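You operate a simulated robot arm through the tools that you are given. There is no shell and no other tool. Be economical: measure what you need, move in short steps, check, and stop when the job is done.

You are at the controls of a simulated two-armed robot. One attempt, no reset.

## Task
Wipe up the spill on the table top with the wipe and put it back.

It is judged by the outcome, as a careful person would: the job done as asked, and still so three seconds after it is handed in. It fails if anything else is knocked over, pushed out of place, dropped, spilled or broken.

## Robot
Two 7-joint arms with two-finger parallel grippers on one trunk, on a base that drives. Base frame: it is fixed to the floor where the robot stands at the start and does not move with it; the origin is under the middle of the robot, x ahead of it, y to its left, z up. Units: m, rad, N and s.
The left shoulder is at the start at [0.07, 0.133, 1.126], the right one opposite. Payload 1.57 kg a hand.
Tool frame (each hand has its own): the origin (TCP) lies between the finger pads and is the grasp point; the fingertips stand 0.03 m ahead of it; z points along the fingers, y is the line along which they close. The gripper opens to 0.08 m. The fingers are 0.017 m wide and 0.012 m thick; the gripper's body (0.04 by 0.082 m) begins 0.08 m behind the TCP.
Orientation is that of the tool frame in the base frame, as a unit quaternion [x, y, z, w]. With the fingers straight down and closing along the base's y, the tool's x points along the base's -x, its y along +y and its z along -z.

## Interface
- The arms move only by the tool nudge_tool. It takes "left_targets", "right_targets" or both (then of equal length, played together; a hand with none holds still); each is text: rows parted by semicolons, each of 7 numbers parted by spaces: the turn, a rotation vector about the base's x, y, z in rad, then the shift along the base's x, y, z in m, then the finger opening in m, from 0 to 0.08. In form: ax ay az dx dy dz jaw; .... A call has 1 to 20 rows; each row shifts and turns the commanded pose from where the row before left it. Rows are played at 5 a second. More than 0.05 m and 0.15 rad between two rows, or a gripper value outside its range, and nothing of the call is played. Where a pose cannot be reached the arm comes as near as it can. A force on the tool above 40 N (or 10 N above the force at the start of the call, whichever is more), or a blocked arm, ends the call early, and 0.2 s more pass. Each finger travels about 0.153 m/s and halts on what it meets, pressing with about 32 N; the grip force reading is that of the motor and also rises with nothing between the fingers. The clock runs only during rows and for 0.2 s after the last one: add rows that do not move to give the fingers time. It gives the time, the measured TCP pose, the force on the tool (base axes), the opening and the grip force at its end, in the units of the frame above (readings bear some noise), with the torque about the TCP (base axes, N m) and any sound that the robot's microphone picked up.
- Cameras (640 x 400 px; columns grow to the right, rows downward): "scene" is now at [0.1242, -0.037, 1.3454]; the picture's right is [-0.46, -0.89, 0.00], its down [-0.59, 0.31, -0.74] and it looks along [0.66, -0.34, -0.67] (base axes); focal length 257 px, centre (320, 200). "left" rides on the left gripper at [0.072, 0.007, -0.122] in its tool frame; the picture's right is [-0.09, 1.00, 0.00], its down [-0.84, -0.08, -0.54] and it looks along [-0.54, -0.05, 0.84] (tool axes); focal length 238 px, centre (320, 200). "right" rides on the right gripper at [0.072, -0.007, -0.122] in its tool frame; the picture's right is [0.09, 1.00, 0.00], its down [-0.84, 0.08, -0.54] and it looks along [-0.54, 0.05, 0.84] (tool axes); focal length 238 px, centre (320, 200). There is no depth. A picture from a camera that has moved, and an enlarged one, comes with that camera's place and axes in the base frame and with its lens.
- get_image(camera): a new picture of that camera. The clock stands still meanwhile.
- slide_trunk(by): slides the trunk up (or, below 0, down) by that many m; the arms and the scene camera ride with it, the base frame stays. It gives what a move gives, with no picture.
- roll_base(legs): drives the robot by 1 to 6 legs, each [ahead, left, turn to the left] in m, m and rad, along the robot's own axes; the way and the turn of a leg run together, so that a leg with both is an arc; at most 1.5 m and 3.142 rad a leg. The arms and the cameras ride along, it lands a little off, and it stops where it bumps. It gives what a move gives.
- turn_head(pan, tilt): turns the head with the scene camera to pan (to the left, within 1.501 rad either way) and tilt (down, from -0.506 to 1.204), counted from straight ahead of the robot. It gives what a move gives.
- inspect(camera, box): a new picture of the part [left, top, right, bottom] of that camera's present view, enlarged. The clock stands still meanwhile.
- sign_off(): hands the job in; it is judged then, once.

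Go step by step. Nothing tells you exact positions but the pictures and the camera data: compare them with the known pose of the tool, close in by small moves and look again before you grip or let go. The budget is 120 turns and 100 pictures, counting those below and the enlarged ones. Unless the task says otherwise, let go and move clear before handing in, and close with one line.

The tools are called as a command line: name --argument value ..., lists and objects as JSON in quotes. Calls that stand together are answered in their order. nudge_tool: Moves the arms, as the interface text tells. Its arguments: {"type":"object","properties":{"left_targets":{"type":"string"},"right_targets":{"type":"string"}},"required":[]} The other tools are called the same way: slide_trunk (by) slides the trunk up or down; roll_base (legs) drives the base; turn_head (pan, tilt) turns the head that bears the scene camera; get_image (camera) takes a picture; inspect (camera, box) takes an enlarged picture of a part of a camera's view; sign_off () hands the job in.

At the start:

```text
time: 0.0
left_tcp_pos: [0.4428, -0.0769, 1.1693]
left_ee_rot: [-0.001, 1.0, 0.0, 0.0]
left_force: [0.2, 0.5, -0.6]
left_wrist_torque: [0.02, 0.01, 0.0]
left_finger_gap: 0.0801
left_finger_force: 0.0
right_tcp_pos: [0.364, -0.3985, 1.018]
right_ee_rot: [0.0, 1.0, 0.0, 0.0]
right_force: [0.0, 0.2, -0.1]
right_wrist_torque: [-0.03, 0.0, 0.01]
right_finger_gap: 0.0802
right_finger_force: 0.0
trunk travel left (down, up): [-0.7, 0.24]
robot x, y, heading: [0.0007, 0.0004, 0.0]
head pan, tilt: [-0.482, 0.737]
```

scene: 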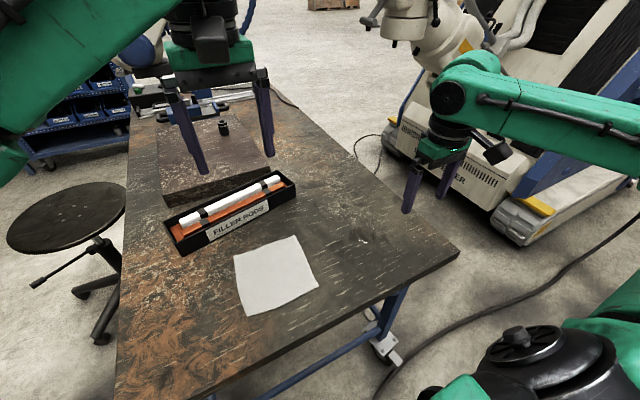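
right: 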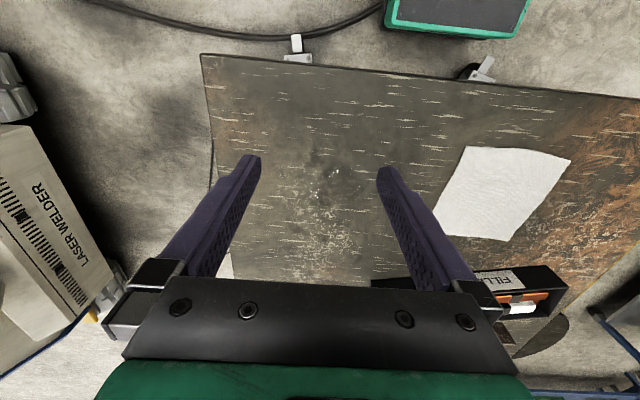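
left: 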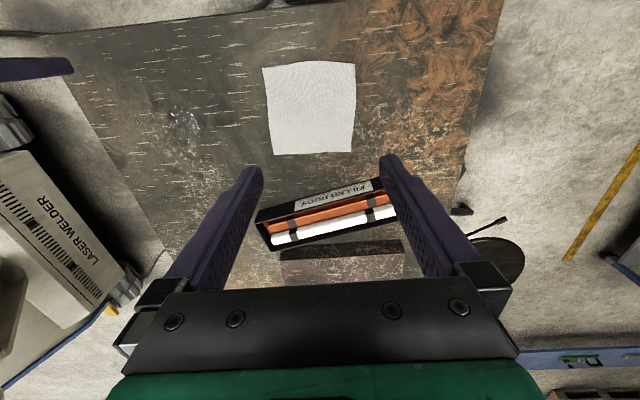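

The wipe is a white sheet of about 0.18 m near (0.52, -0.10), and the spill looks like a clear puddle near (0.50, -0.37). I'll look closer at both.

inspect --camera "scene" --box '[220, 180, 460, 330]'

inspect --camera "right" --box '[200, 60, 600, 310]'

inspect --camera "left" --box '[80, 40, 400, 240]'

```text
2.67 times, centred on (340, 255) of scene
camera zoom: at [0.1242, -0.037, 1.3454], right [-0.46, -0.89, 0.0], down [-0.59, 0.31, -0.74], along [0.66, -0.34, -0.67], focal length 684 px, centre (267, 53)
```

zoom: 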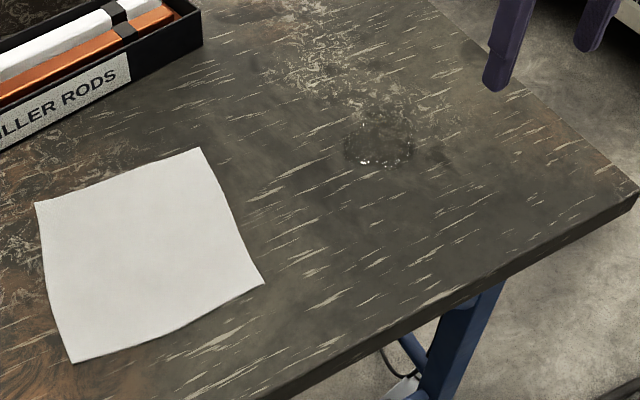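

```text
1.60 times, centred on (400, 185) of right
camera zoom: at [0.2916, -0.4035, 1.139], right [-0.09, 1.0, 0.0], down [0.84, 0.08, 0.54], along [0.54, 0.05, -0.84], focal length 381 px, centre (192, 224)
```

zoom: 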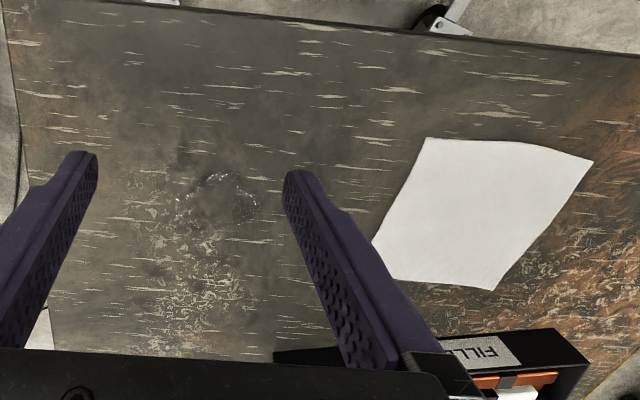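

```text
2.00 times, centred on (240, 140) of left
camera zoom: at [0.3707, -0.0707, 1.2915], right [0.09, 1.0, 0.0], down [0.84, -0.08, 0.54], along [0.54, -0.05, -0.84], focal length 477 px, centre (480, 320)
```

zoom: 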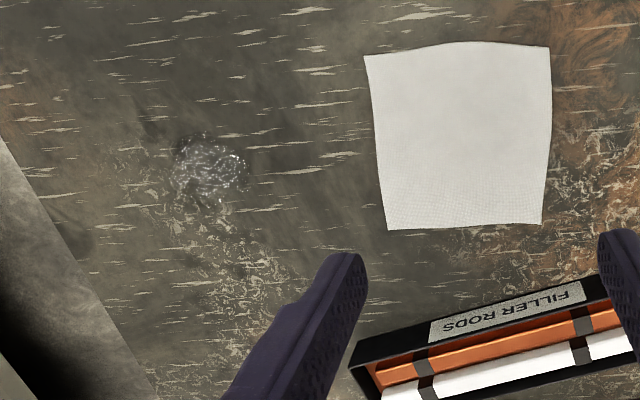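

The spill is about 0.08 m across, centred near (0.50, -0.37), and the wipe covers about x 0.40–0.59, y -0.19 to -0.01. I'll move the left arm aside and bring the right hand over the wipe for a closer look.

nudge_tool --left_targets "0 0 0 0 0.045 0 0.08;0 0 0 0 0.045 0 0.08;0 0 0 0 0.045 0 0.08;0 0 0 0 0.045 0 0.08;0 0 0 0 0.045 0 0.08;0 0 0 0 0.045 0 0.08;0 0 0 0 0 0 0.08;0 0 0 0 0 0 0.08;0 0 0 0 0 0 0.08;0 0 0 0 0 0 0.08;0 0 0 0 0 0 0.08" --right_targets "0 0 0 0 0 0 0.08;0 0 0 0 0 0 0.08;0 0 0 0 0 0 0.08;0 0 0 0 0 0 0.08;0 0 0 0 0 0 0.08;0 0 0 0.015 0.04 -0.02 0.08;0 0 0 0.015 0.04 -0.02 0.08;0 0 0 0.015 0.04 -0.02 0.08;0 0 0 0.015 0.04 -0.02 0.08;0 0 0 0.015 0.04 -0.02 0.08;0 0 0 0 0.04 -0.02 0.08"

get_image --camera "right"

get_image --camera "scene"

```text
time: 2.4
left_tcp_pos: [0.4413, 0.1943, 1.17]
left_ee_rot: [-0.001, 1.0, -0.001, 0.001]
left_force: [0.3, -0.7, 0.1]
left_wrist_torque: [-0.02, -0.01, -0.01]
left_finger_gap: 0.0801
left_finger_force: 0.1
right_tcp_pos: [0.4416, -0.1587, 0.8963]
right_ee_rot: [0.001, 1.0, 0.001, 0.0]
right_force: [-0.3, -0.3, 0.2]
right_wrist_torque: [0.0, 0.02, 0.04]
right_finger_gap: 0.0801
right_finger_force: 0.0
trunk travel left (down, up): [-0.7, 0.24]
robot x, y, heading: [-0.0021, -0.0015, 0.003]
head pan, tilt: [-0.482, 0.737]
```

```text
93 pictures are left
camera right: at [0.3684, -0.163, 1.0189], right [-0.09, 1.0, 0.0], down [0.84, 0.08, 0.54], along [0.54, 0.05, -0.84], focal length 238 px, centre (320, 200)
```

right: 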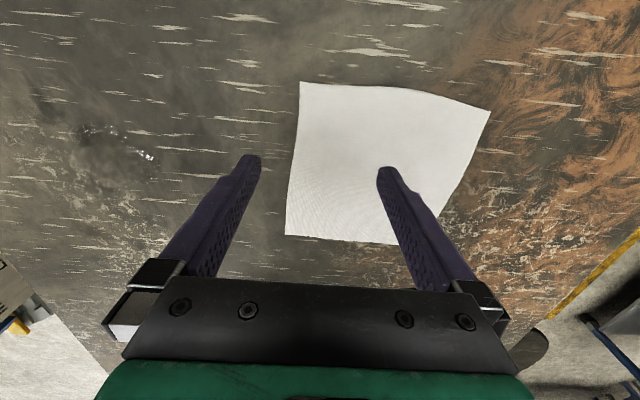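

```text
92 pictures are left
camera scene: at [0.1248, -0.0352, 1.3454], right [-0.46, -0.89, 0.0], down [-0.59, 0.31, -0.74], along [0.66, -0.34, -0.67], focal length 257 px, centre (320, 200)
```

scene: 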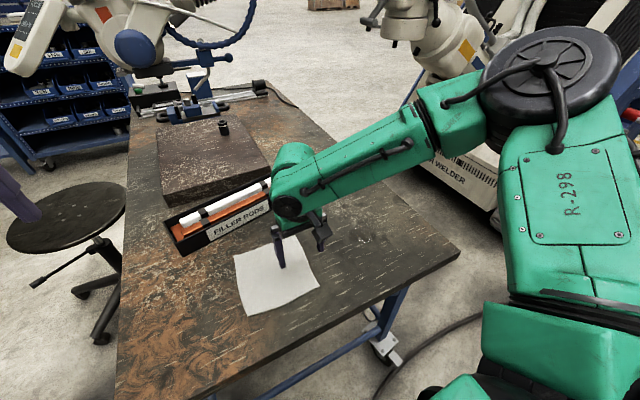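

The hand is now above the wipe, whose centre I take to be near (0.50, -0.10). I'll go over the centre and down close to it.

nudge_tool --right_targets "0 0 0 0.03 0.03 0 0.06;0 0 0 0.028 0.03 0 0.06;0 0 0 0 0 -0.03 0.06;0 0 0 0 0 -0.03 0.06;0 0 0 0 0 -0.025 0.06;0 0 0 0 0 -0.01 0.06;0 0 0 0 0 0 0.06"

get_image --camera "right"

inspect --camera "scene" --box '[200, 180, 440, 330]'

```text
time: 4.0
left_tcp_pos: [0.4381, 0.1934, 1.1706]
left_ee_rot: [-0.001, 1.0, -0.001, 0.001]
left_force: [-0.8, -0.5, 0.1]
left_wrist_torque: [-0.01, 0.02, -0.02]
left_finger_gap: 0.0801
left_finger_force: 0.0
right_tcp_pos: [0.456, -0.1382, 0.8318]
right_ee_rot: [0.0, 1.0, 0.001, 0.004]
right_force: [3.3, 0.8, 21.9]
right_wrist_torque: [-0.66, -0.09, 0.11]
right_finger_gap: 0.0598
right_finger_force: 0.1
right hand out of reach, approached as far as the arm can: row 2, 3, 4, 5, 6
trunk travel left (down, up): [-0.7, 0.24]
robot x, y, heading: [-0.0005, 0.0006, 0.001]
head pan, tilt: [-0.482, 0.737]
```

```text
91 pictures are left
camera right: at [0.3828, -0.1425, 0.9524], right [-0.09, 1.0, 0.0], down [0.83, 0.08, 0.55], along [0.55, 0.05, -0.84], focal length 238 px, centre (320, 200)
```

right: 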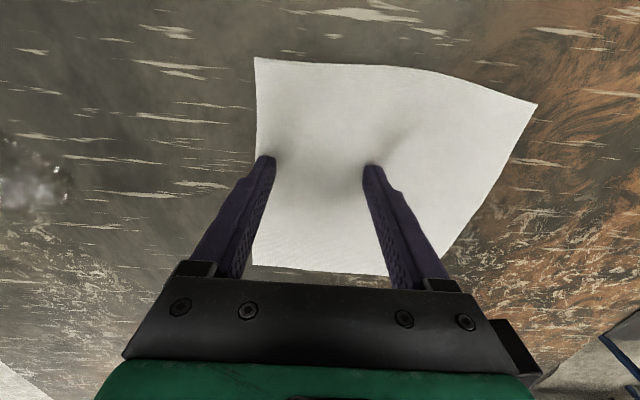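

```text
2.67 times, centred on (320, 255) of scene
camera zoom: at [0.1214, -0.0356, 1.3462], right [-0.46, -0.89, 0.0], down [-0.59, 0.31, -0.74], along [0.66, -0.34, -0.67], focal length 684 px, centre (320, 53)
```

zoom: 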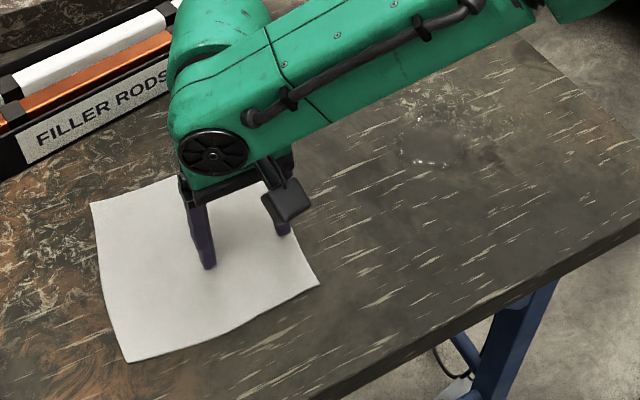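

The finger already touches at tip height about 0.80, and the three cameras agree best with a table top at z ≈ 0.80. That puts the wipe centre at about (0.485, -0.10) and the spill at about (0.479, -0.354). I'll raise the hand first.

nudge_tool --right_targets "0 0 0 0 0 0.03 0.06;0 0 0 0 0 0.01 0.06;0 0 0 0 0 0 0.06"

inspect --camera "scene" --box '[200, 180, 440, 330]'

```text
time: 4.8
left_tcp_pos: [0.4413, 0.1922, 1.1707]
left_ee_rot: [-0.001, 1.0, 0.0, 0.0]
left_force: [0.7, -0.4, 0.1]
left_wrist_torque: [0.01, 0.02, -0.02]
left_finger_gap: 0.0798
left_finger_force: 0.1
right_tcp_pos: [0.4577, -0.139, 0.8681]
right_ee_rot: [0.0, 1.0, 0.0, -0.001]
right_force: [0.6, -0.2, 0.9]
right_wrist_torque: [0.02, -0.02, -0.01]
right_finger_gap: 0.0603
right_finger_force: 0.1
trunk travel left (down, up): [-0.7, 0.24]
robot x, y, heading: [-0.0018, -0.0005, -0.001]
head pan, tilt: [-0.482, 0.737]
```

```text
2.67 times, centred on (320, 255) of scene
camera zoom: at [0.1249, -0.0371, 1.3453], right [-0.46, -0.89, 0.0], down [-0.6, 0.31, -0.74], along [0.66, -0.34, -0.67], focal length 684 px, centre (320, 53)
```

zoom: 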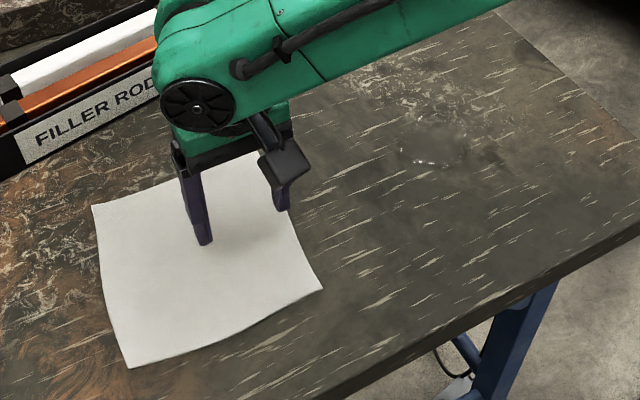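

The wipe hasn't moved, and pinching here, inside the wipe and well reachable, should do. I'll lower to contact and close the fingers.

nudge_tool --right_targets "0 0 0 0.01 0.01 -0.02 0.06;0 0 0 0 0 -0.013 0.06;0 0 0 0 0 -0.005 0.06;0 0 0 0 0 0 0.06"

get_image --camera "right"

```text
time: 5.8
left_tcp_pos: [0.4411, 0.1928, 1.1698]
left_ee_rot: [0.0, 1.0, 0.0, 0.0]
left_force: [0.0, -0.3, 0.0]
left_wrist_torque: [-0.01, 0.03, 0.02]
left_finger_gap: 0.0801
left_finger_force: 0.1
right_tcp_pos: [0.4591, -0.1369, 0.8352]
right_ee_rot: [0.0, 1.0, 0.0, 0.0]
right_force: [0.1, -0.6, -0.1]
right_wrist_torque: [-0.05, 0.01, 0.0]
right_finger_gap: 0.0601
right_finger_force: 0.1
right hand out of reach, approached as far as the arm can: row 1, 2
trunk travel left (down, up): [-0.7, 0.24]
robot x, y, heading: [-0.0009, 0.0021, -0.003]
head pan, tilt: [-0.482, 0.737]
```

```text
88 pictures are left
camera right: at [0.3873, -0.1412, 0.9565], right [-0.09, 1.0, 0.0], down [0.84, 0.08, 0.54], along [0.54, 0.05, -0.84], focal length 238 px, centre (320, 200)
```

right: 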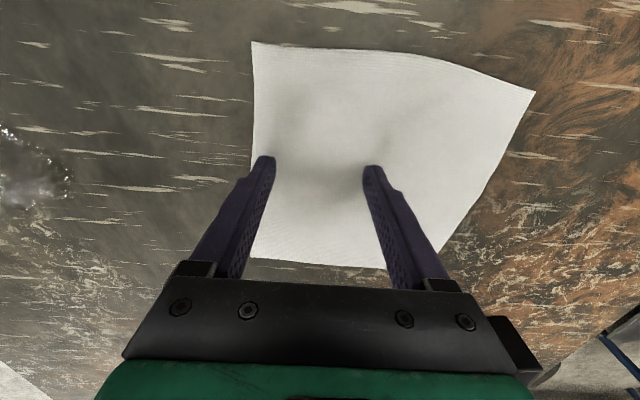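

No contact force yet at TCP z = 0.835, so I'll press a few millimetres lower and close.

nudge_tool --right_targets "0 0 0 0 0 -0.005 0.06;0 0 0 0 0 0 0.04;0 0 0 0 0 0 0.02;0 0 0 0 0 0 0;0 0 0 0 0 0 0;0 0 0 0 0 0 0"

get_image --camera "right"

inspect --camera "scene" --box '[200, 180, 440, 330]'

```text
time: 7.2
left_tcp_pos: [0.4408, 0.193, 1.1687]
left_ee_rot: [-0.001, 1.0, 0.001, 0.001]
left_force: [-0.2, 0.7, 0.2]
left_wrist_torque: [0.01, -0.02, -0.02]
left_finger_gap: 0.08
left_finger_force: 0.1
right_tcp_pos: [0.4573, -0.1373, 0.8318]
right_ee_rot: [0.0, 1.0, 0.0, 0.001]
right_force: [-0.3, 0.2, 0.0]
right_wrist_torque: [0.01, -0.02, 0.03]
right_finger_gap: 0.0
right_finger_force: 21.4
right hand out of reach, approached as far as the arm can: row 1
trunk travel left (down, up): [-0.7, 0.24]
robot x, y, heading: [-0.0013, -0.0015, -0.002]
head pan, tilt: [-0.482, 0.737]
```

```text
87 pictures are left
camera right: at [0.3859, -0.1427, 0.9535], right [-0.09, 1.0, 0.0], down [0.84, 0.08, 0.54], along [0.54, 0.05, -0.84], focal length 238 px, centre (320, 200)
```

right: 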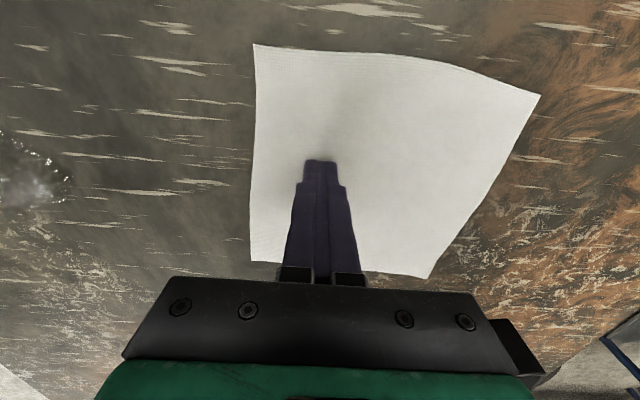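

```text
2.67 times, centred on (320, 255) of scene
camera zoom: at [0.1242, -0.0368, 1.3454], right [-0.46, -0.89, 0.0], down [-0.59, 0.31, -0.74], along [0.66, -0.34, -0.67], focal length 684 px, centre (320, 53)
```

zoom: 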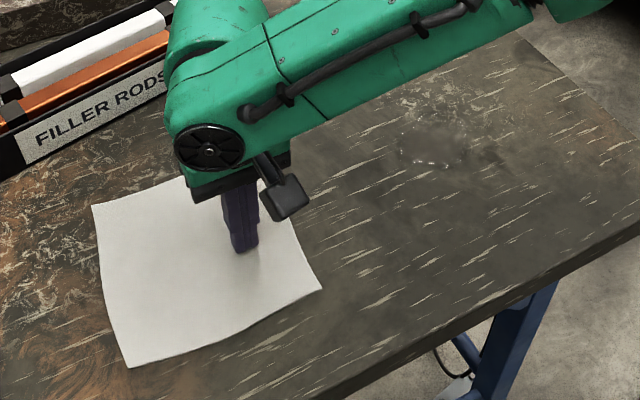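

The fingers closed fully with nothing between them and no contact force. I'll open again and test pressing down slowly with the force reading to find the true contact height.

nudge_tool --right_targets "0 0 0 0 0 0 0.04;0 0 0 0 0 0 0.06;0 0 0 0 0 -0.004 0.06;0 0 0 0 0 -0.004 0.06;0 0 0 0 0 -0.004 0.06"

inspect --camera "right" --box '[200, 30, 560, 280]'

```text
time: 8.3
left_tcp_pos: [0.4377, 0.1935, 1.1705]
left_ee_rot: [-0.001, 1.0, -0.001, 0.0]
left_force: [0.1, 0.1, 0.0]
left_wrist_torque: [0.0, 0.03, -0.01]
left_finger_gap: 0.0801
left_finger_force: 0.0
right_tcp_pos: [0.4566, -0.139, 0.8303]
right_ee_rot: [-0.001, 1.0, 0.002, 0.01]
right_force: [-3.7, 1.8, 21.4]
right_wrist_torque: [-0.64, 0.24, -0.14]
right_finger_gap: 0.0594
right_finger_force: 0.1
right hand out of reach, approached as far as the arm can: row 4
trunk travel left (down, up): [-0.7, 0.24]
robot x, y, heading: [-0.0019, -0.0017, -0.002]
head pan, tilt: [-0.482, 0.737]
stopped in row 5 (right hand): the force on the tool passed its limit (the readings are from after the stop); the commanded pose is now the measured one
```

```text
1.60 times, centred on (380, 155) of right
camera zoom: at [0.3839, -0.1441, 0.9515], right [-0.09, 1.0, 0.0], down [0.83, 0.08, 0.56], along [0.56, 0.05, -0.83], focal length 381 px, centre (224, 272)
```

zoom: 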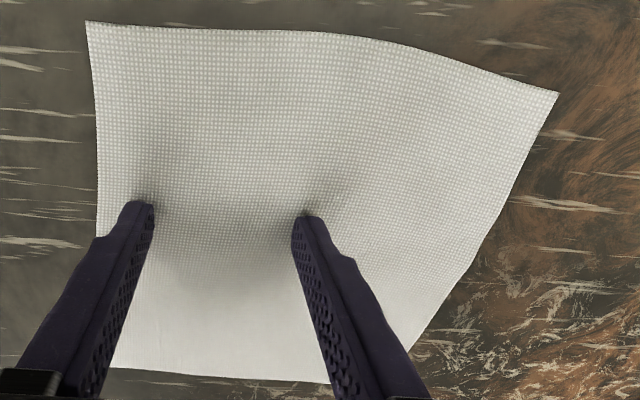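

Contact is at fingertip height 0.800, with the -y finger just touching. I'll press lightly and close while pressing, to see if the sheet bunches between the fingers.

nudge_tool --right_targets "0 0 0 0 0 -0.003 0.06;0 0 0 0 0 -0.001 0.04;0 0 0 0 0 0 0.02;0 0 0 0 0 0 0;0 0 0 0 0 0 0;0 0 0 0 0 0 0"

get_image --camera "right"

inspect --camera "scene" --box '[200, 180, 440, 330]'

```text
time: 8.9
left_tcp_pos: [0.4387, 0.1932, 1.1707]
left_ee_rot: [-0.001, 1.0, 0.0, 0.001]
left_force: [0.3, 0.1, 0.0]
left_wrist_torque: [0.02, 0.08, 0.01]
left_finger_gap: 0.0799
left_finger_force: 0.0
right_tcp_pos: [0.4618, -0.1378, 0.831]
right_ee_rot: [-0.001, 1.0, 0.003, 0.017]
right_force: [-1.1, -1.8, 27.4]
right_wrist_torque: [-0.23, 0.22, 0.02]
right_finger_gap: 0.0052
right_finger_force: 16.6
trunk travel left (down, up): [-0.7, 0.24]
robot x, y, heading: [0.0042, 0.0005, 0.001]
head pan, tilt: [-0.482, 0.737]
stopped in row 3 (right hand): the force on the tool passed its limit (the readings are from after the stop); the commanded pose is now the measured one
```

```text
84 pictures are left
camera right: at [0.3864, -0.1446, 0.9506], right [-0.09, 1.0, 0.0], down [0.82, 0.07, 0.57], along [0.57, 0.06, -0.82], focal length 238 px, centre (320, 200)
```

right: 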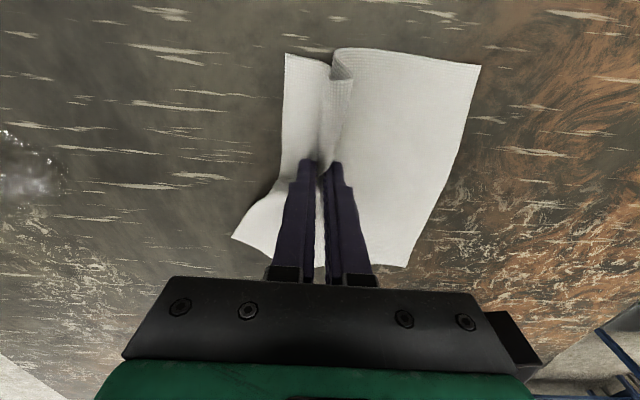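

```text
2.67 times, centred on (320, 255) of scene
camera zoom: at [0.1222, -0.0367, 1.3456], right [-0.46, -0.89, 0.0], down [-0.59, 0.31, -0.74], along [0.66, -0.34, -0.67], focal length 684 px, centre (320, 53)
```

zoom: 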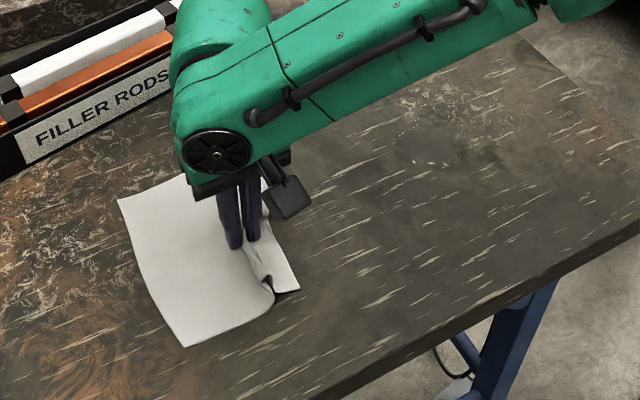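

It is a real cloth and a fold is now pinched between the fingers. I'll finish the grip and lift a little to check that it holds.

nudge_tool --right_targets "0 0 0 0 0 0.002 0;0 0 0 0 0 0 0;0 0 0 0 0 0.02 0;0 0 0 0 0 0.02 0;0 0 0 0 0 0.02 0;0 0 0 0 0 0 0"

get_image --camera "right"

get_image --camera "scene"

```text
time: 10.3
left_tcp_pos: [0.441, 0.1926, 1.1692]
left_ee_rot: [-0.001, 1.0, 0.0, -0.001]
left_force: [0.5, 0.3, -0.5]
left_wrist_torque: [0.0, 0.0, 0.03]
left_finger_gap: 0.0796
left_finger_force: 0.1
right_tcp_pos: [0.4622, -0.1396, 0.8895]
right_ee_rot: [-0.001, 1.0, 0.003, 0.012]
right_force: [-0.1, 0.8, -0.1]
right_wrist_torque: [0.01, 0.0, 0.0]
right_finger_gap: 0.0024
right_finger_force: 24.0
trunk travel left (down, up): [-0.7, 0.24]
robot x, y, heading: [0.0012, -0.0, 0.001]
head pan, tilt: [-0.482, 0.737]
```

```text
82 pictures are left
camera right: at [0.3869, -0.1444, 1.0103], right [-0.09, 1.0, 0.0], down [0.82, 0.08, 0.56], along [0.56, 0.06, -0.83], focal length 238 px, centre (320, 200)
```

right: 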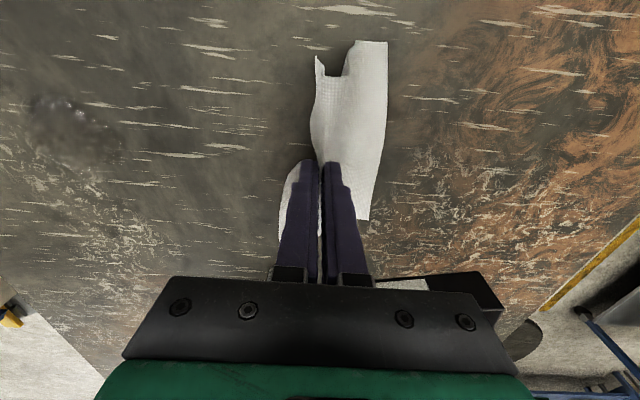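

```text
81 pictures are left
camera scene: at [0.1246, -0.0369, 1.3454], right [-0.46, -0.89, 0.0], down [-0.59, 0.31, -0.74], along [0.66, -0.34, -0.67], focal length 257 px, centre (320, 200)
```

scene: 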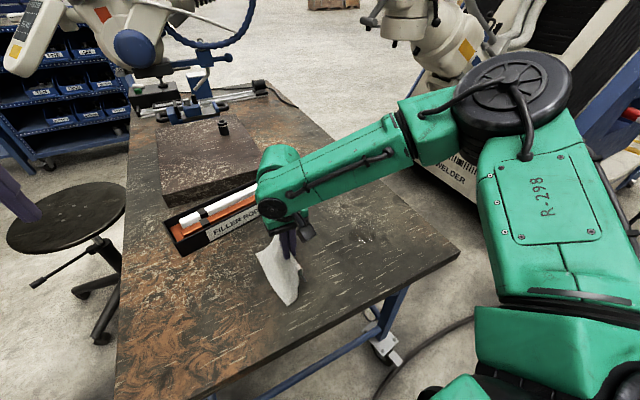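

The wipe is held and hangs from the fingers. I'll carry it over to the spill at about (0.479, -0.354).

nudge_tool --right_targets "0 0 0 0 0 0.03 0;0 0 0 0.003 -0.043 0 0;0 0 0 0.003 -0.043 0 0;0 0 0 0.003 -0.043 0 0;0 0 0 0.004 -0.043 0 0;0 0 0 0.004 -0.042 0 0;0 0 0 0 0 -0.03 0;0 0 0 0 0 -0.03 0;0 0 0 0 0 -0.01 0;0 0 0 0 0 0 0"

get_image --camera "right"

inspect --camera "scene" --box '[240, 160, 480, 310]'

get_image --camera "left"

```text
time: 12.6
left_tcp_pos: [0.4407, 0.1938, 1.169]
left_ee_rot: [0.0, 1.0, 0.0, -0.001]
left_force: [-0.2, 0.1, -0.2]
left_wrist_torque: [-0.02, 0.01, -0.02]
left_finger_gap: 0.0801
left_finger_force: 0.0
right_tcp_pos: [0.478, -0.3526, 0.85]
right_ee_rot: [-0.001, 1.0, 0.004, 0.012]
right_force: [-1.0, -0.1, -0.2]
right_wrist_torque: [-0.01, 0.0, 0.0]
right_finger_gap: 0.0027
right_finger_force: 23.8
trunk travel left (down, up): [-0.7, 0.24]
robot x, y, heading: [-0.0026, -0.0009, -0.004]
head pan, tilt: [-0.482, 0.737]
```

```text
80 pictures are left
camera right: at [0.4026, -0.3583, 0.9702], right [-0.09, 1.0, 0.0], down [0.82, 0.08, 0.56], along [0.56, 0.06, -0.83], focal length 238 px, centre (320, 200)
```

right: 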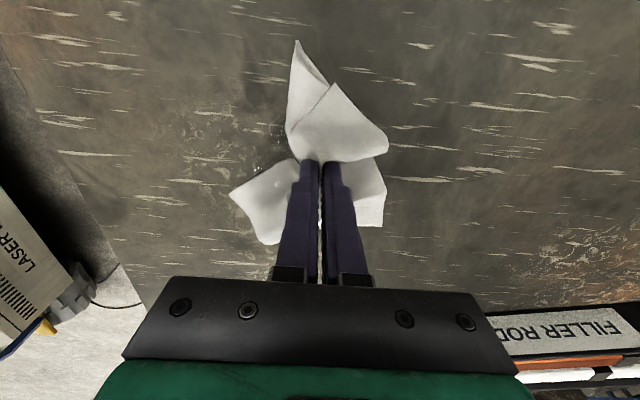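

```text
2.67 times, centred on (360, 235) of scene
camera zoom: at [0.1243, -0.0366, 1.3454], right [-0.46, -0.89, 0.0], down [-0.59, 0.31, -0.74], along [0.66, -0.34, -0.67], focal length 684 px, centre (213, 107)
```

zoom: 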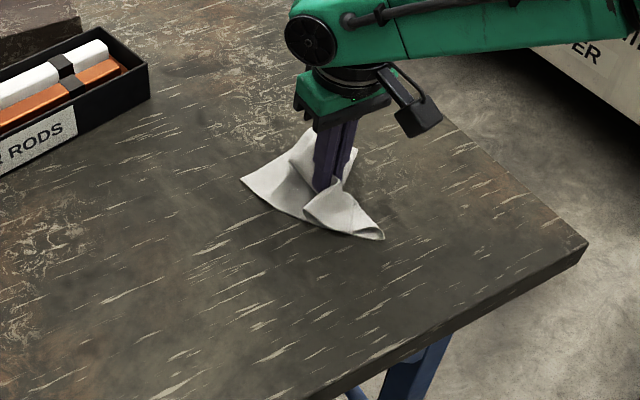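

```text
78 pictures are left
camera left: at [0.3686, 0.2001, 1.2912], right [0.09, 1.0, 0.0], down [0.84, -0.08, 0.54], along [0.54, -0.05, -0.84], focal length 238 px, centre (320, 200)
```

left: 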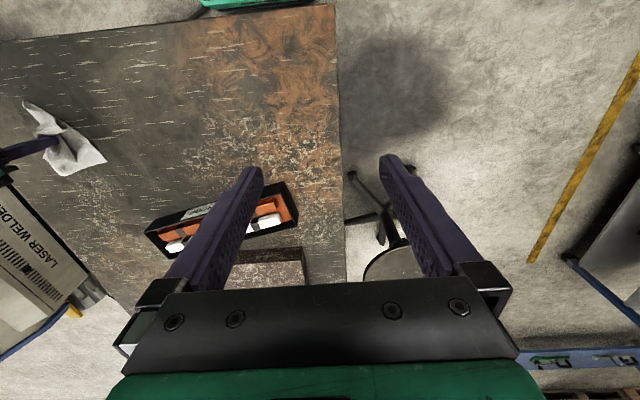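

The bunched wipe rests on the spill. I'll press down gently until there's a moderate force.

nudge_tool --right_targets "0 0 0 0 0 -0.01 0;0 0 0 0 0 -0.005 0;0 0 0 0 0 -0.003 0;0 0 0 0 0 0 0"

```text
time: 13.6
left_tcp_pos: [0.4392, 0.194, 1.1705]
left_ee_rot: [0.0, 1.0, 0.0, 0.0]
left_force: [-0.6, 0.2, 0.0]
left_wrist_torque: [-0.01, 0.01, -0.01]
left_finger_gap: 0.0798
left_finger_force: 0.0
right_tcp_pos: [0.4779, -0.3529, 0.8322]
right_ee_rot: [-0.001, 1.0, 0.003, 0.012]
right_force: [-0.5, 0.9, 3.5]
right_wrist_torque: [-0.01, -0.04, 0.05]
right_finger_gap: 0.0022
right_finger_force: 24.0
trunk travel left (down, up): [-0.7, 0.24]
robot x, y, heading: [-0.0007, 0.0013, 0.002]
head pan, tilt: [-0.482, 0.737]
```

Light contact at 3.5 N. I'll scrub in a raster about ±0.05 m around the spill.

nudge_tool --right_targets "0 0 0 -0.02 0 -0.001 0;0 0 0 -0.02 0 0 0;0 0 0 0 0.025 0 0;0 0 0 0 0.025 0 0;0 0 0 0.018 0 0 0;0 0 0 0 -0.033 0 0;0 0 0 0 -0.033 0 0;0 0 0 0 -0.034 0 0;0 0 0 0.02 0 0 0;0 0 0 0 0.033 0 0;0 0 0 0 0.033 0 0;0 0 0 0 0.034 0 0;0 0 0 0.02 0 0 0;0 0 0 0 -0.033 0 0;0 0 0 0 -0.033 0 0;0 0 0 0 -0.034 0 0;0 0 0 0.02 0 0 0;0 0 0 0 0.033 0 0;0 0 0 0 0.033 0 0;0 0 0 0 0.034 0 0"

get_image --camera "right"

inspect --camera "scene" --box '[240, 160, 480, 310]'

```text
time: 17.8
left_tcp_pos: [0.4396, 0.1934, 1.1704]
left_ee_rot: [-0.001, 1.0, -0.001, 0.002]
left_force: [0.0, 0.4, -0.1]
left_wrist_torque: [0.0, 0.02, 0.0]
left_finger_gap: 0.08
left_finger_force: 0.2
right_tcp_pos: [0.5145, -0.3025, 0.8331]
right_ee_rot: [-0.001, 1.0, 0.003, 0.014]
right_force: [0.0, -3.5, 11.9]
right_wrist_torque: [-0.22, -0.04, -0.02]
right_finger_gap: 0.0024
right_finger_force: 23.9
trunk travel left (down, up): [-0.7, 0.24]
robot x, y, heading: [0.0, 0.0006, -0.001]
head pan, tilt: [-0.482, 0.737]
```

```text
77 pictures are left
camera right: at [0.4392, -0.3083, 0.9527], right [-0.09, 1.0, 0.0], down [0.82, 0.08, 0.56], along [0.56, 0.06, -0.83], focal length 238 px, centre (320, 200)
```

right: 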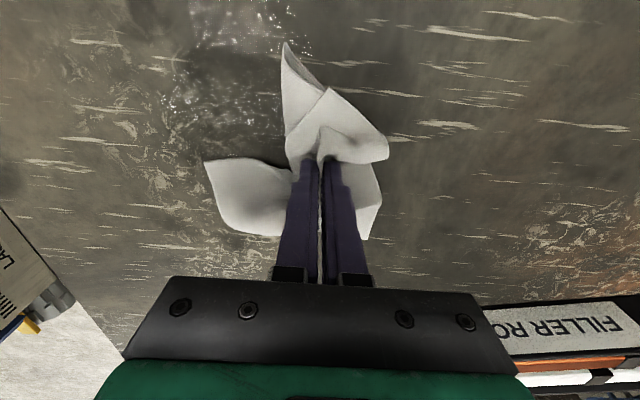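

```text
2.67 times, centred on (360, 235) of scene
camera zoom: at [0.1223, -0.0354, 1.3456], right [-0.46, -0.89, 0.0], down [-0.59, 0.31, -0.74], along [0.66, -0.34, -0.67], focal length 684 px, centre (213, 107)
```

zoom: 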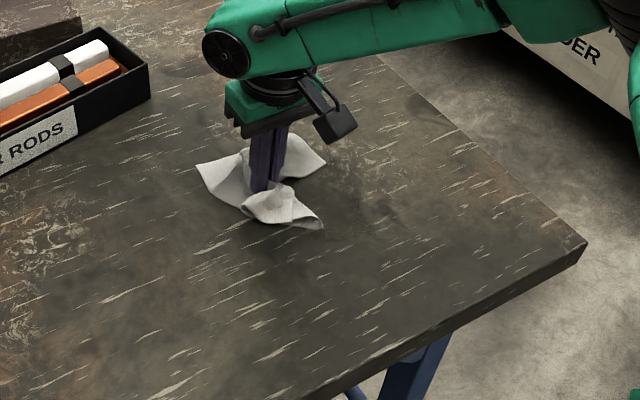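

Some wet specks remain around the stroke area. I'll lift away and look at what's left.

nudge_tool --right_targets "0 0 0 0 0 0.04 0;0 0 0 0 0.045 0.04 0;0 0 0 -0.03 0.045 0.04 0;0 0 0 -0.03 0.045 0 0;0 0 0 0 0 0 0"

get_image --camera "right"

inspect --camera "scene" --box '[280, 180, 440, 280]'

inspect --camera "right" --box '[0, 0, 320, 200]'

```text
refused: row 2 steps farther than a row can; nothing moved
```

```text
75 pictures are left
camera right: at [0.4392, -0.3083, 0.9527], right [-0.09, 1.0, 0.0], down [0.82, 0.08, 0.56], along [0.56, 0.06, -0.83], focal length 238 px, centre (320, 200)
```

right: 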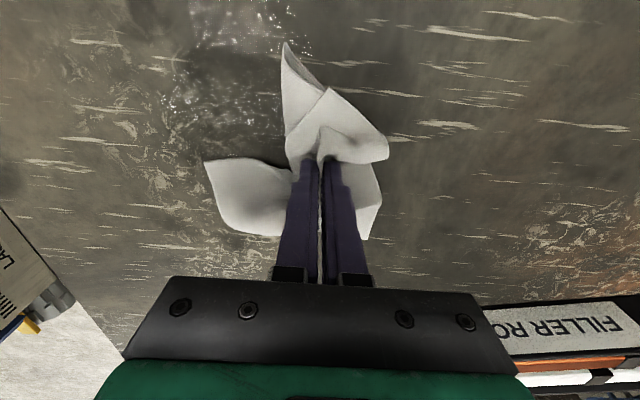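

```text
4.00 times, centred on (360, 230) of scene
camera zoom: at [0.1223, -0.0354, 1.3456], right [-0.46, -0.89, 0.0], down [-0.59, 0.31, -0.74], along [0.66, -0.34, -0.67], focal length 1027 px, centre (160, 80)
```

zoom: 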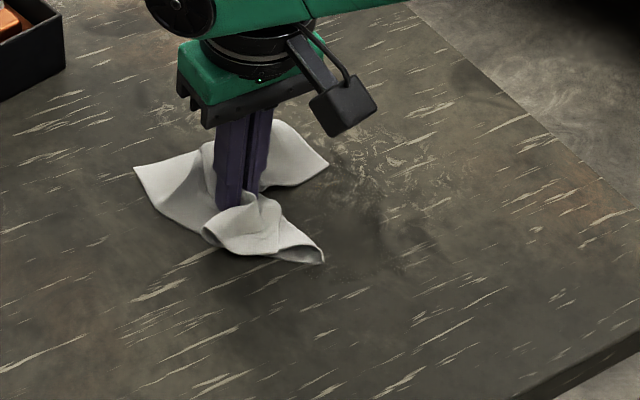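

```text
2.00 times, centred on (160, 100) of right
camera zoom: at [0.4392, -0.3083, 0.9527], right [-0.09, 1.0, 0.0], down [0.82, 0.08, 0.56], along [0.56, 0.06, -0.83], focal length 477 px, centre (640, 400)
```

zoom: 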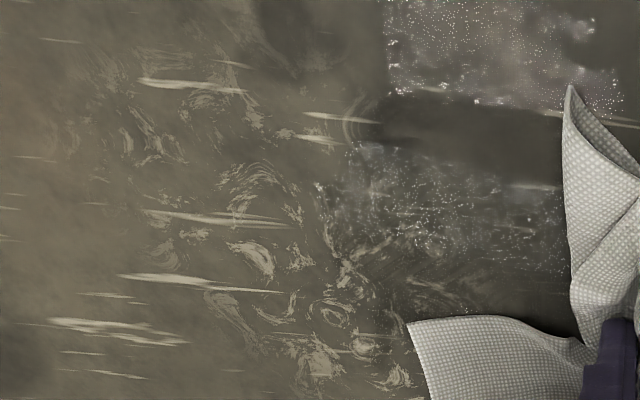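

Dry strips alternate with wet bands near x ≈ 0.43 and x ≈ 0.475. I'll scrub again in a finer raster, working back toward smaller x.

nudge_tool --right_targets "0 0 0 -0.012 0 -0.001 0;0 0 0 0 -0.037 0 0;0 0 0 0 -0.037 0 0;0 0 0 0 -0.037 0 0;0 0 0 -0.012 0 0 0;0 0 0 0 0.037 0 0;0 0 0 0 0.037 0 0;0 0 0 0 0.037 0 0;0 0 0 -0.012 0 0 0;0 0 0 0 -0.037 0 0;0 0 0 0 -0.037 0 0;0 0 0 0 -0.037 0 0;0 0 0 -0.012 0 0 0;0 0 0 0 0.037 0 0;0 0 0 0 0.037 0 0;0 0 0 0 0.037 0 0"

nudge_tool --right_targets "0 0 0 -0.012 0 0 0;0 0 0 0 -0.037 0 0;0 0 0 0 -0.037 0 0;0 0 0 0 -0.037 0 0;0 0 0 -0.012 0 0 0;0 0 0 0 0.037 0 0;0 0 0 0 0.037 0 0;0 0 0 0 0.037 0 0;0 0 0 -0.012 0 0 0;0 0 0 0 -0.037 0 0;0 0 0 0 -0.037 0 0;0 0 0 0 -0.037 0 0;0 0 0 -0.012 0 0 0;0 0 0 0 0.037 0 0;0 0 0 0 0.037 0 0;0 0 0 0 0.037 0 0"

get_image --camera "right"

```text
time: 21.1
left_tcp_pos: [0.439, 0.1941, 1.1698]
left_ee_rot: [0.0, 1.0, -0.001, 0.0]
left_force: [0.4, -1.2, 0.3]
left_wrist_torque: [0.02, 0.02, 0.0]
left_finger_gap: 0.08
left_finger_force: 0.0
right_tcp_pos: [0.4692, -0.3126, 0.8326]
right_ee_rot: [0.0, 1.0, 0.001, 0.017]
right_force: [-4.9, 1.8, 19.2]
right_wrist_torque: [-0.11, 0.06, 0.02]
right_finger_gap: 0.0025
right_finger_force: 24.0
trunk travel left (down, up): [-0.7, 0.24]
robot x, y, heading: [-0.0011, -0.0014, 0.002]
head pan, tilt: [-0.482, 0.737]
stopped in row 16 (right hand): the force on the tool passed its limit (the readings are from after the stop); the commanded pose is now the measured one
```

```text
time: 23.2
left_tcp_pos: [0.4387, 0.1949, 1.1707]
left_ee_rot: [-0.002, 1.0, -0.001, 0.001]
left_force: [-0.2, -0.5, 0.1]
left_wrist_torque: [0.03, 0.0, -0.01]
left_finger_gap: 0.08
left_finger_force: 0.0
right_tcp_pos: [0.4369, -0.3179, 0.8333]
right_ee_rot: [-0.003, 1.0, 0.006, 0.023]
right_force: [-2.3, 4.3, 17.2]
right_wrist_torque: [0.0, 0.01, 0.01]
right_finger_gap: 0.0023
right_finger_force: 24.2
trunk travel left (down, up): [-0.7, 0.24]
robot x, y, heading: [-0.0004, 0.0009, -0.003]
head pan, tilt: [-0.482, 0.737]
stopped in row 10 (right hand): the force on the tool passed its limit (the readings are from after the stop); the commanded pose is now the measured one
```

```text
72 pictures are left
camera right: at [0.3601, -0.3241, 0.951], right [-0.1, 1.0, 0.01], down [0.81, 0.07, 0.58], along [0.58, 0.06, -0.81], focal length 238 px, centre (320, 200)
```

right: 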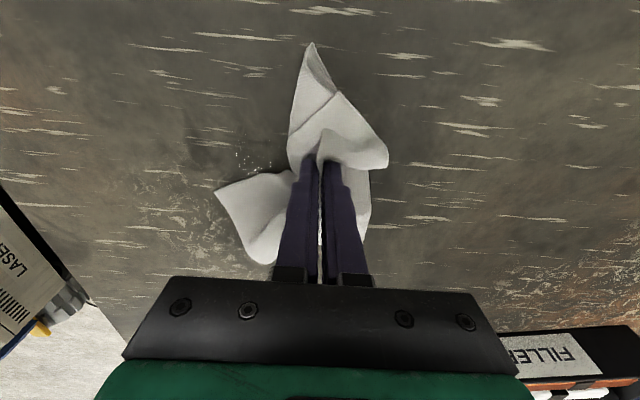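

Nearly all gone. A small patch remains near (0.44, -0.365), so I'll continue the last strokes there.

nudge_tool --right_targets "0.01 0.04 0 0.004 -0.03 0 0;0 0 0 0 -0.03 0 0;0 0 0 0 -0.03 0 0;0 0 0 -0.010 0 0 0;0 0 0 0 0.03 0 0;0 0 0 0 0.03 0 0;0 0 0 0 0.03 0 0;0 0 0 -0.01 0 0 0;0 0 0 0 -0.03 0 0;0 0 0 0 -0.03 0 0;0 0 0 0 -0.03 0 0;0 0 0 0 0 0.03 0;0 0 0 0 0 0.04 0;0 0 0 0 0.045 0.02 0;0 0 0 0 0.045 0 0;0 0 0 0 0.045 0 0;0 0 0 0 0 0 0"

get_image --camera "right"

inspect --camera "scene" --box '[280, 180, 440, 280]'

```text
time: 26.8
left_tcp_pos: [0.4407, 0.1922, 1.1696]
left_ee_rot: [-0.001, 1.0, 0.0, 0.001]
left_force: [0.4, 0.2, -0.8]
left_wrist_torque: [0.04, -0.01, 0.03]
left_finger_gap: 0.08
left_finger_force: 0.0
right_tcp_pos: [0.4224, -0.2773, 0.9187]
right_ee_rot: [-0.002, 1.0, 0.012, 0.0]
right_force: [0.1, 0.4, 0.8]
right_wrist_torque: [0.0, -0.03, 0.04]
right_finger_gap: 0.0021
right_finger_force: 24.3
trunk travel left (down, up): [-0.7, 0.24]
robot x, y, heading: [0.0011, 0.0009, 0.002]
head pan, tilt: [-0.482, 0.737]
```

```text
71 pictures are left
camera right: at [0.3512, -0.2847, 1.0405], right [-0.1, 1.0, 0.02], down [0.84, 0.07, 0.54], along [0.54, 0.07, -0.84], focal length 238 px, centre (320, 200)
```

right: 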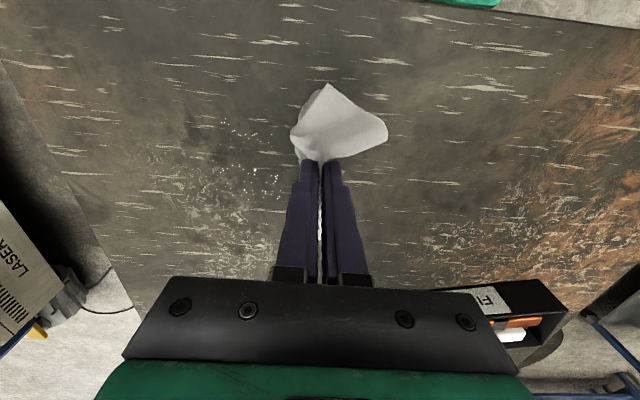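

```text
4.00 times, centred on (360, 230) of scene
camera zoom: at [0.1244, -0.0379, 1.3454], right [-0.46, -0.89, 0.0], down [-0.59, 0.31, -0.74], along [0.66, -0.34, -0.67], focal length 1027 px, centre (160, 80)
```

zoom: 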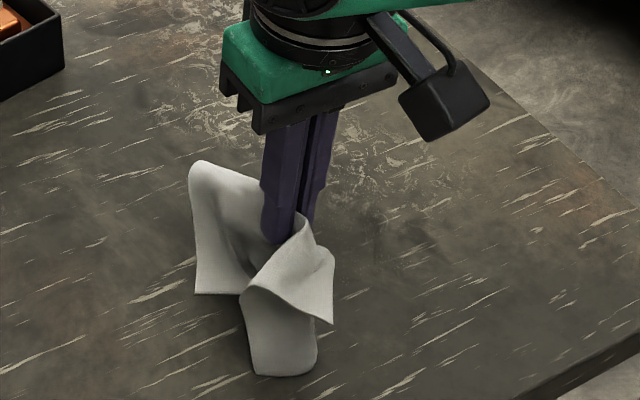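

Some droplets remain to the left of the hand in its picture. I'll enlarge them to place them.

inspect --camera "right" --box '[140, 80, 332, 200]'

```text
3.33 times, centred on (236, 140) of right
camera zoom: at [0.3512, -0.2847, 1.0405], right [-0.1, 1.0, 0.02], down [0.84, 0.07, 0.54], along [0.54, 0.07, -0.84], focal length 794 px, centre (600, 400)
```

zoom: 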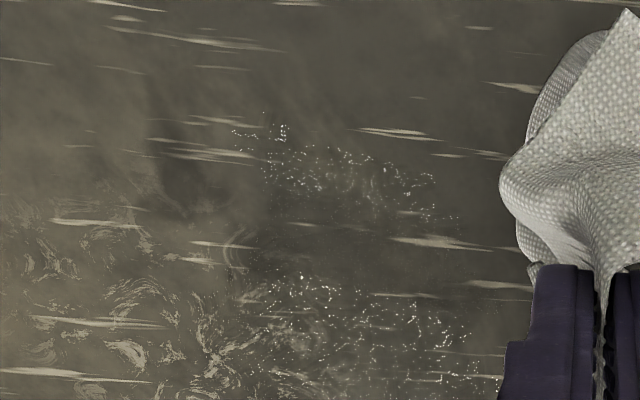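

The residue is two faint films around (0.43, -0.35) and (0.48, -0.345). I'll go over both again with strokes along x, pressing a bit more steadily.

nudge_tool --right_targets "0 0 0 -0.004 -0.045 0 0;0 0 0 0 -0.045 0 0;0 0 0 0 -0.022 -0.03 0;0 0 0 0 0 -0.04 0;0 0 0 0 0 -0.012 0;0 0 0 0 0 -0.0055 0;0 0 0 0 0 0 0"

```text
time: 28.4
left_tcp_pos: [0.4403, 0.193, 1.1697]
left_ee_rot: [0.0, 1.0, 0.001, 0.001]
left_force: [0.1, 0.3, -1.0]
left_wrist_torque: [0.0, 0.0, 0.05]
left_finger_gap: 0.0799
left_finger_force: 0.0
right_tcp_pos: [0.4192, -0.3855, 0.8332]
right_ee_rot: [-0.001, 1.0, 0.011, 0.0]
right_force: [0.3, 0.5, 4.8]
right_wrist_torque: [-0.01, 0.0, 0.03]
right_finger_gap: 0.0023
right_finger_force: 24.0
trunk travel left (down, up): [-0.7, 0.24]
robot x, y, heading: [-0.0028, -0.0026, 0.001]
head pan, tilt: [-0.482, 0.737]
```

Pressing at 4.8 N at (0.419, -0.386). I'll stroke along x now.

nudge_tool --right_targets "0 0 0 0.034 0 -0.0005 0;0 0 0 0.034 0 0 0;0 0 0 0.034 0 0 0;0 0 0 0 0.011 0 0;0 0 0 -0.034 0 0 0;0 0 0 -0.034 0 0 0;0 0 0 -0.034 0 0 0;0 0 0 0 0.011 0 0;0 0 0 0.034 0 0 0;0 0 0 0.034 0 0 0;0 0 0 0.034 0 0 0;0 0 0 0 0.011 0 0;0 0 0 -0.034 0 0 0;0 0 0 -0.034 0 0 0;0 0 0 -0.034 0 0 0;0 0 0 0 0.011 0 0;0 0 0 0.034 0 0 0;0 0 0 0.034 0 0 0;0 0 0 0.034 0 0 0"

nudge_tool --right_targets "0 0 0 0 0.011 0 0;0 0 0 -0.034 0 0 0;0 0 0 -0.034 0 0 0;0 0 0 -0.034 0 0 0;0 0 0 0 0.011 0 0;0 0 0 0.034 0 0 0;0 0 0 0.034 0 0 0;0 0 0 0.034 0 0 0;0 0 0 0 0.011 0 0;0 0 0 -0.034 0 0 0;0 0 0 -0.034 0 0 0;0 0 0 -0.034 0 0 0;0 0 0 0 0.011 0 0;0 0 0 0.034 0 0 0;0 0 0 0.034 0 0 0;0 0 0 0.034 0 0 0"

get_image --camera "right"

```text
time: 32.4
left_tcp_pos: [0.4394, 0.1946, 1.1701]
left_ee_rot: [-0.001, 1.0, 0.0, 0.001]
left_force: [-0.6, 0.2, -1.3]
left_wrist_torque: [0.0, 0.06, 0.01]
left_finger_gap: 0.0798
left_finger_force: 0.1
right_tcp_pos: [0.5196, -0.3403, 0.8322]
right_ee_rot: [-0.002, 1.0, 0.01, 0.0]
right_force: [-3.8, -2.1, 12.8]
right_wrist_torque: [-0.07, 0.13, 0.03]
right_finger_gap: 0.0021
right_finger_force: 23.6
trunk travel left (down, up): [-0.7, 0.24]
robot x, y, heading: [0.0003, -0.0026, -0.001]
head pan, tilt: [-0.482, 0.737]
```

```text
time: 35.8
left_tcp_pos: [0.44, 0.1946, 1.1706]
left_ee_rot: [-0.002, 1.0, -0.002, 0.001]
left_force: [0.1, 0.2, 0.5]
left_wrist_torque: [-0.01, 0.01, -0.03]
left_finger_gap: 0.0798
left_finger_force: 0.0
right_tcp_pos: [0.5201, -0.2986, 0.8318]
right_ee_rot: [-0.001, 1.0, 0.011, 0.0]
right_force: [-4.2, -2.7, 13.2]
right_wrist_torque: [-0.07, 0.11, 0.0]
right_finger_gap: 0.0023
right_finger_force: 23.8
trunk travel left (down, up): [-0.7, 0.24]
robot x, y, heading: [0.0017, 0.0036, 0.004]
head pan, tilt: [-0.482, 0.737]
```

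```text
68 pictures are left
camera right: at [0.4478, -0.3068, 0.9538], right [-0.1, 1.0, 0.02], down [0.84, 0.07, 0.54], along [0.54, 0.07, -0.84], focal length 238 px, centre (320, 200)
```

right: 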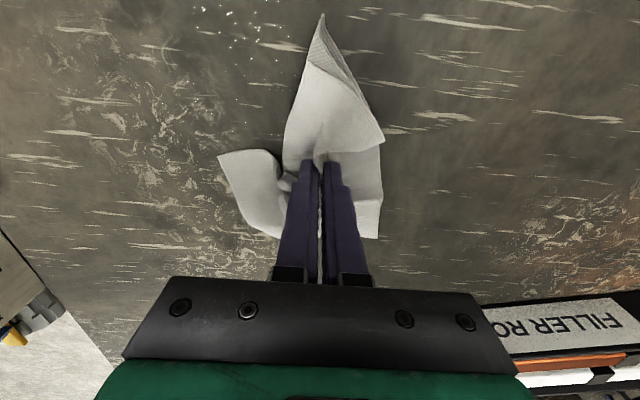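

Patch B looks gone; some droplets remain around (0.44, -0.345). I'll lift and look from above.

nudge_tool --right_targets "0 0 0 0 0 0.03 0;0 0 0 0 0 0.04 0;0 0 0 -0.02 0.04 0.01 0;0 0 0 -0.03 0.04 0 0;0 0 0 -0.04 0.02 0.02 0;0 0 0 0 0 0 0"

inspect --camera "right" --box '[80, 40, 336, 200]'

```text
time: 37.2
left_tcp_pos: [0.4415, 0.1939, 1.1685]
left_ee_rot: [-0.001, 1.0, 0.0, -0.001]
left_force: [0.5, 0.5, 0.3]
left_wrist_torque: [0.01, 0.02, -0.01]
left_finger_gap: 0.0801
left_finger_force: 0.1
right_tcp_pos: [0.4317, -0.1978, 0.9308]
right_ee_rot: [-0.002, 1.0, 0.011, -0.002]
right_force: [-0.1, 0.1, 0.6]
right_wrist_torque: [-0.01, 0.05, -0.01]
right_finger_gap: 0.0025
right_finger_force: 23.3
trunk travel left (down, up): [-0.7, 0.24]
robot x, y, heading: [-0.0021, -0.002, -0.002]
head pan, tilt: [-0.482, 0.737]
```

```text
2.50 times, centred on (208, 120) of right
camera zoom: at [0.3609, -0.2054, 1.0528], right [-0.1, 1.0, 0.02], down [0.84, 0.07, 0.54], along [0.54, 0.07, -0.84], focal length 596 px, centre (600, 400)
```

zoom: 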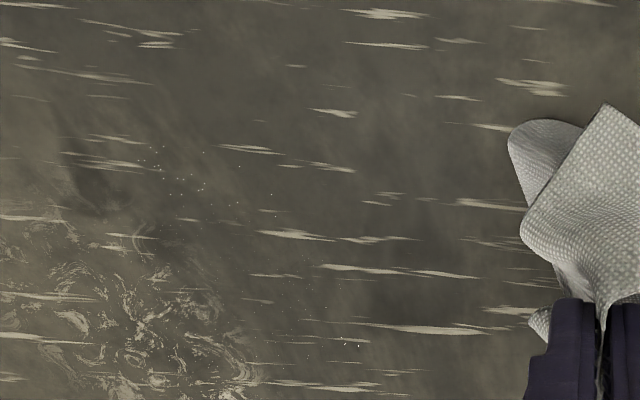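

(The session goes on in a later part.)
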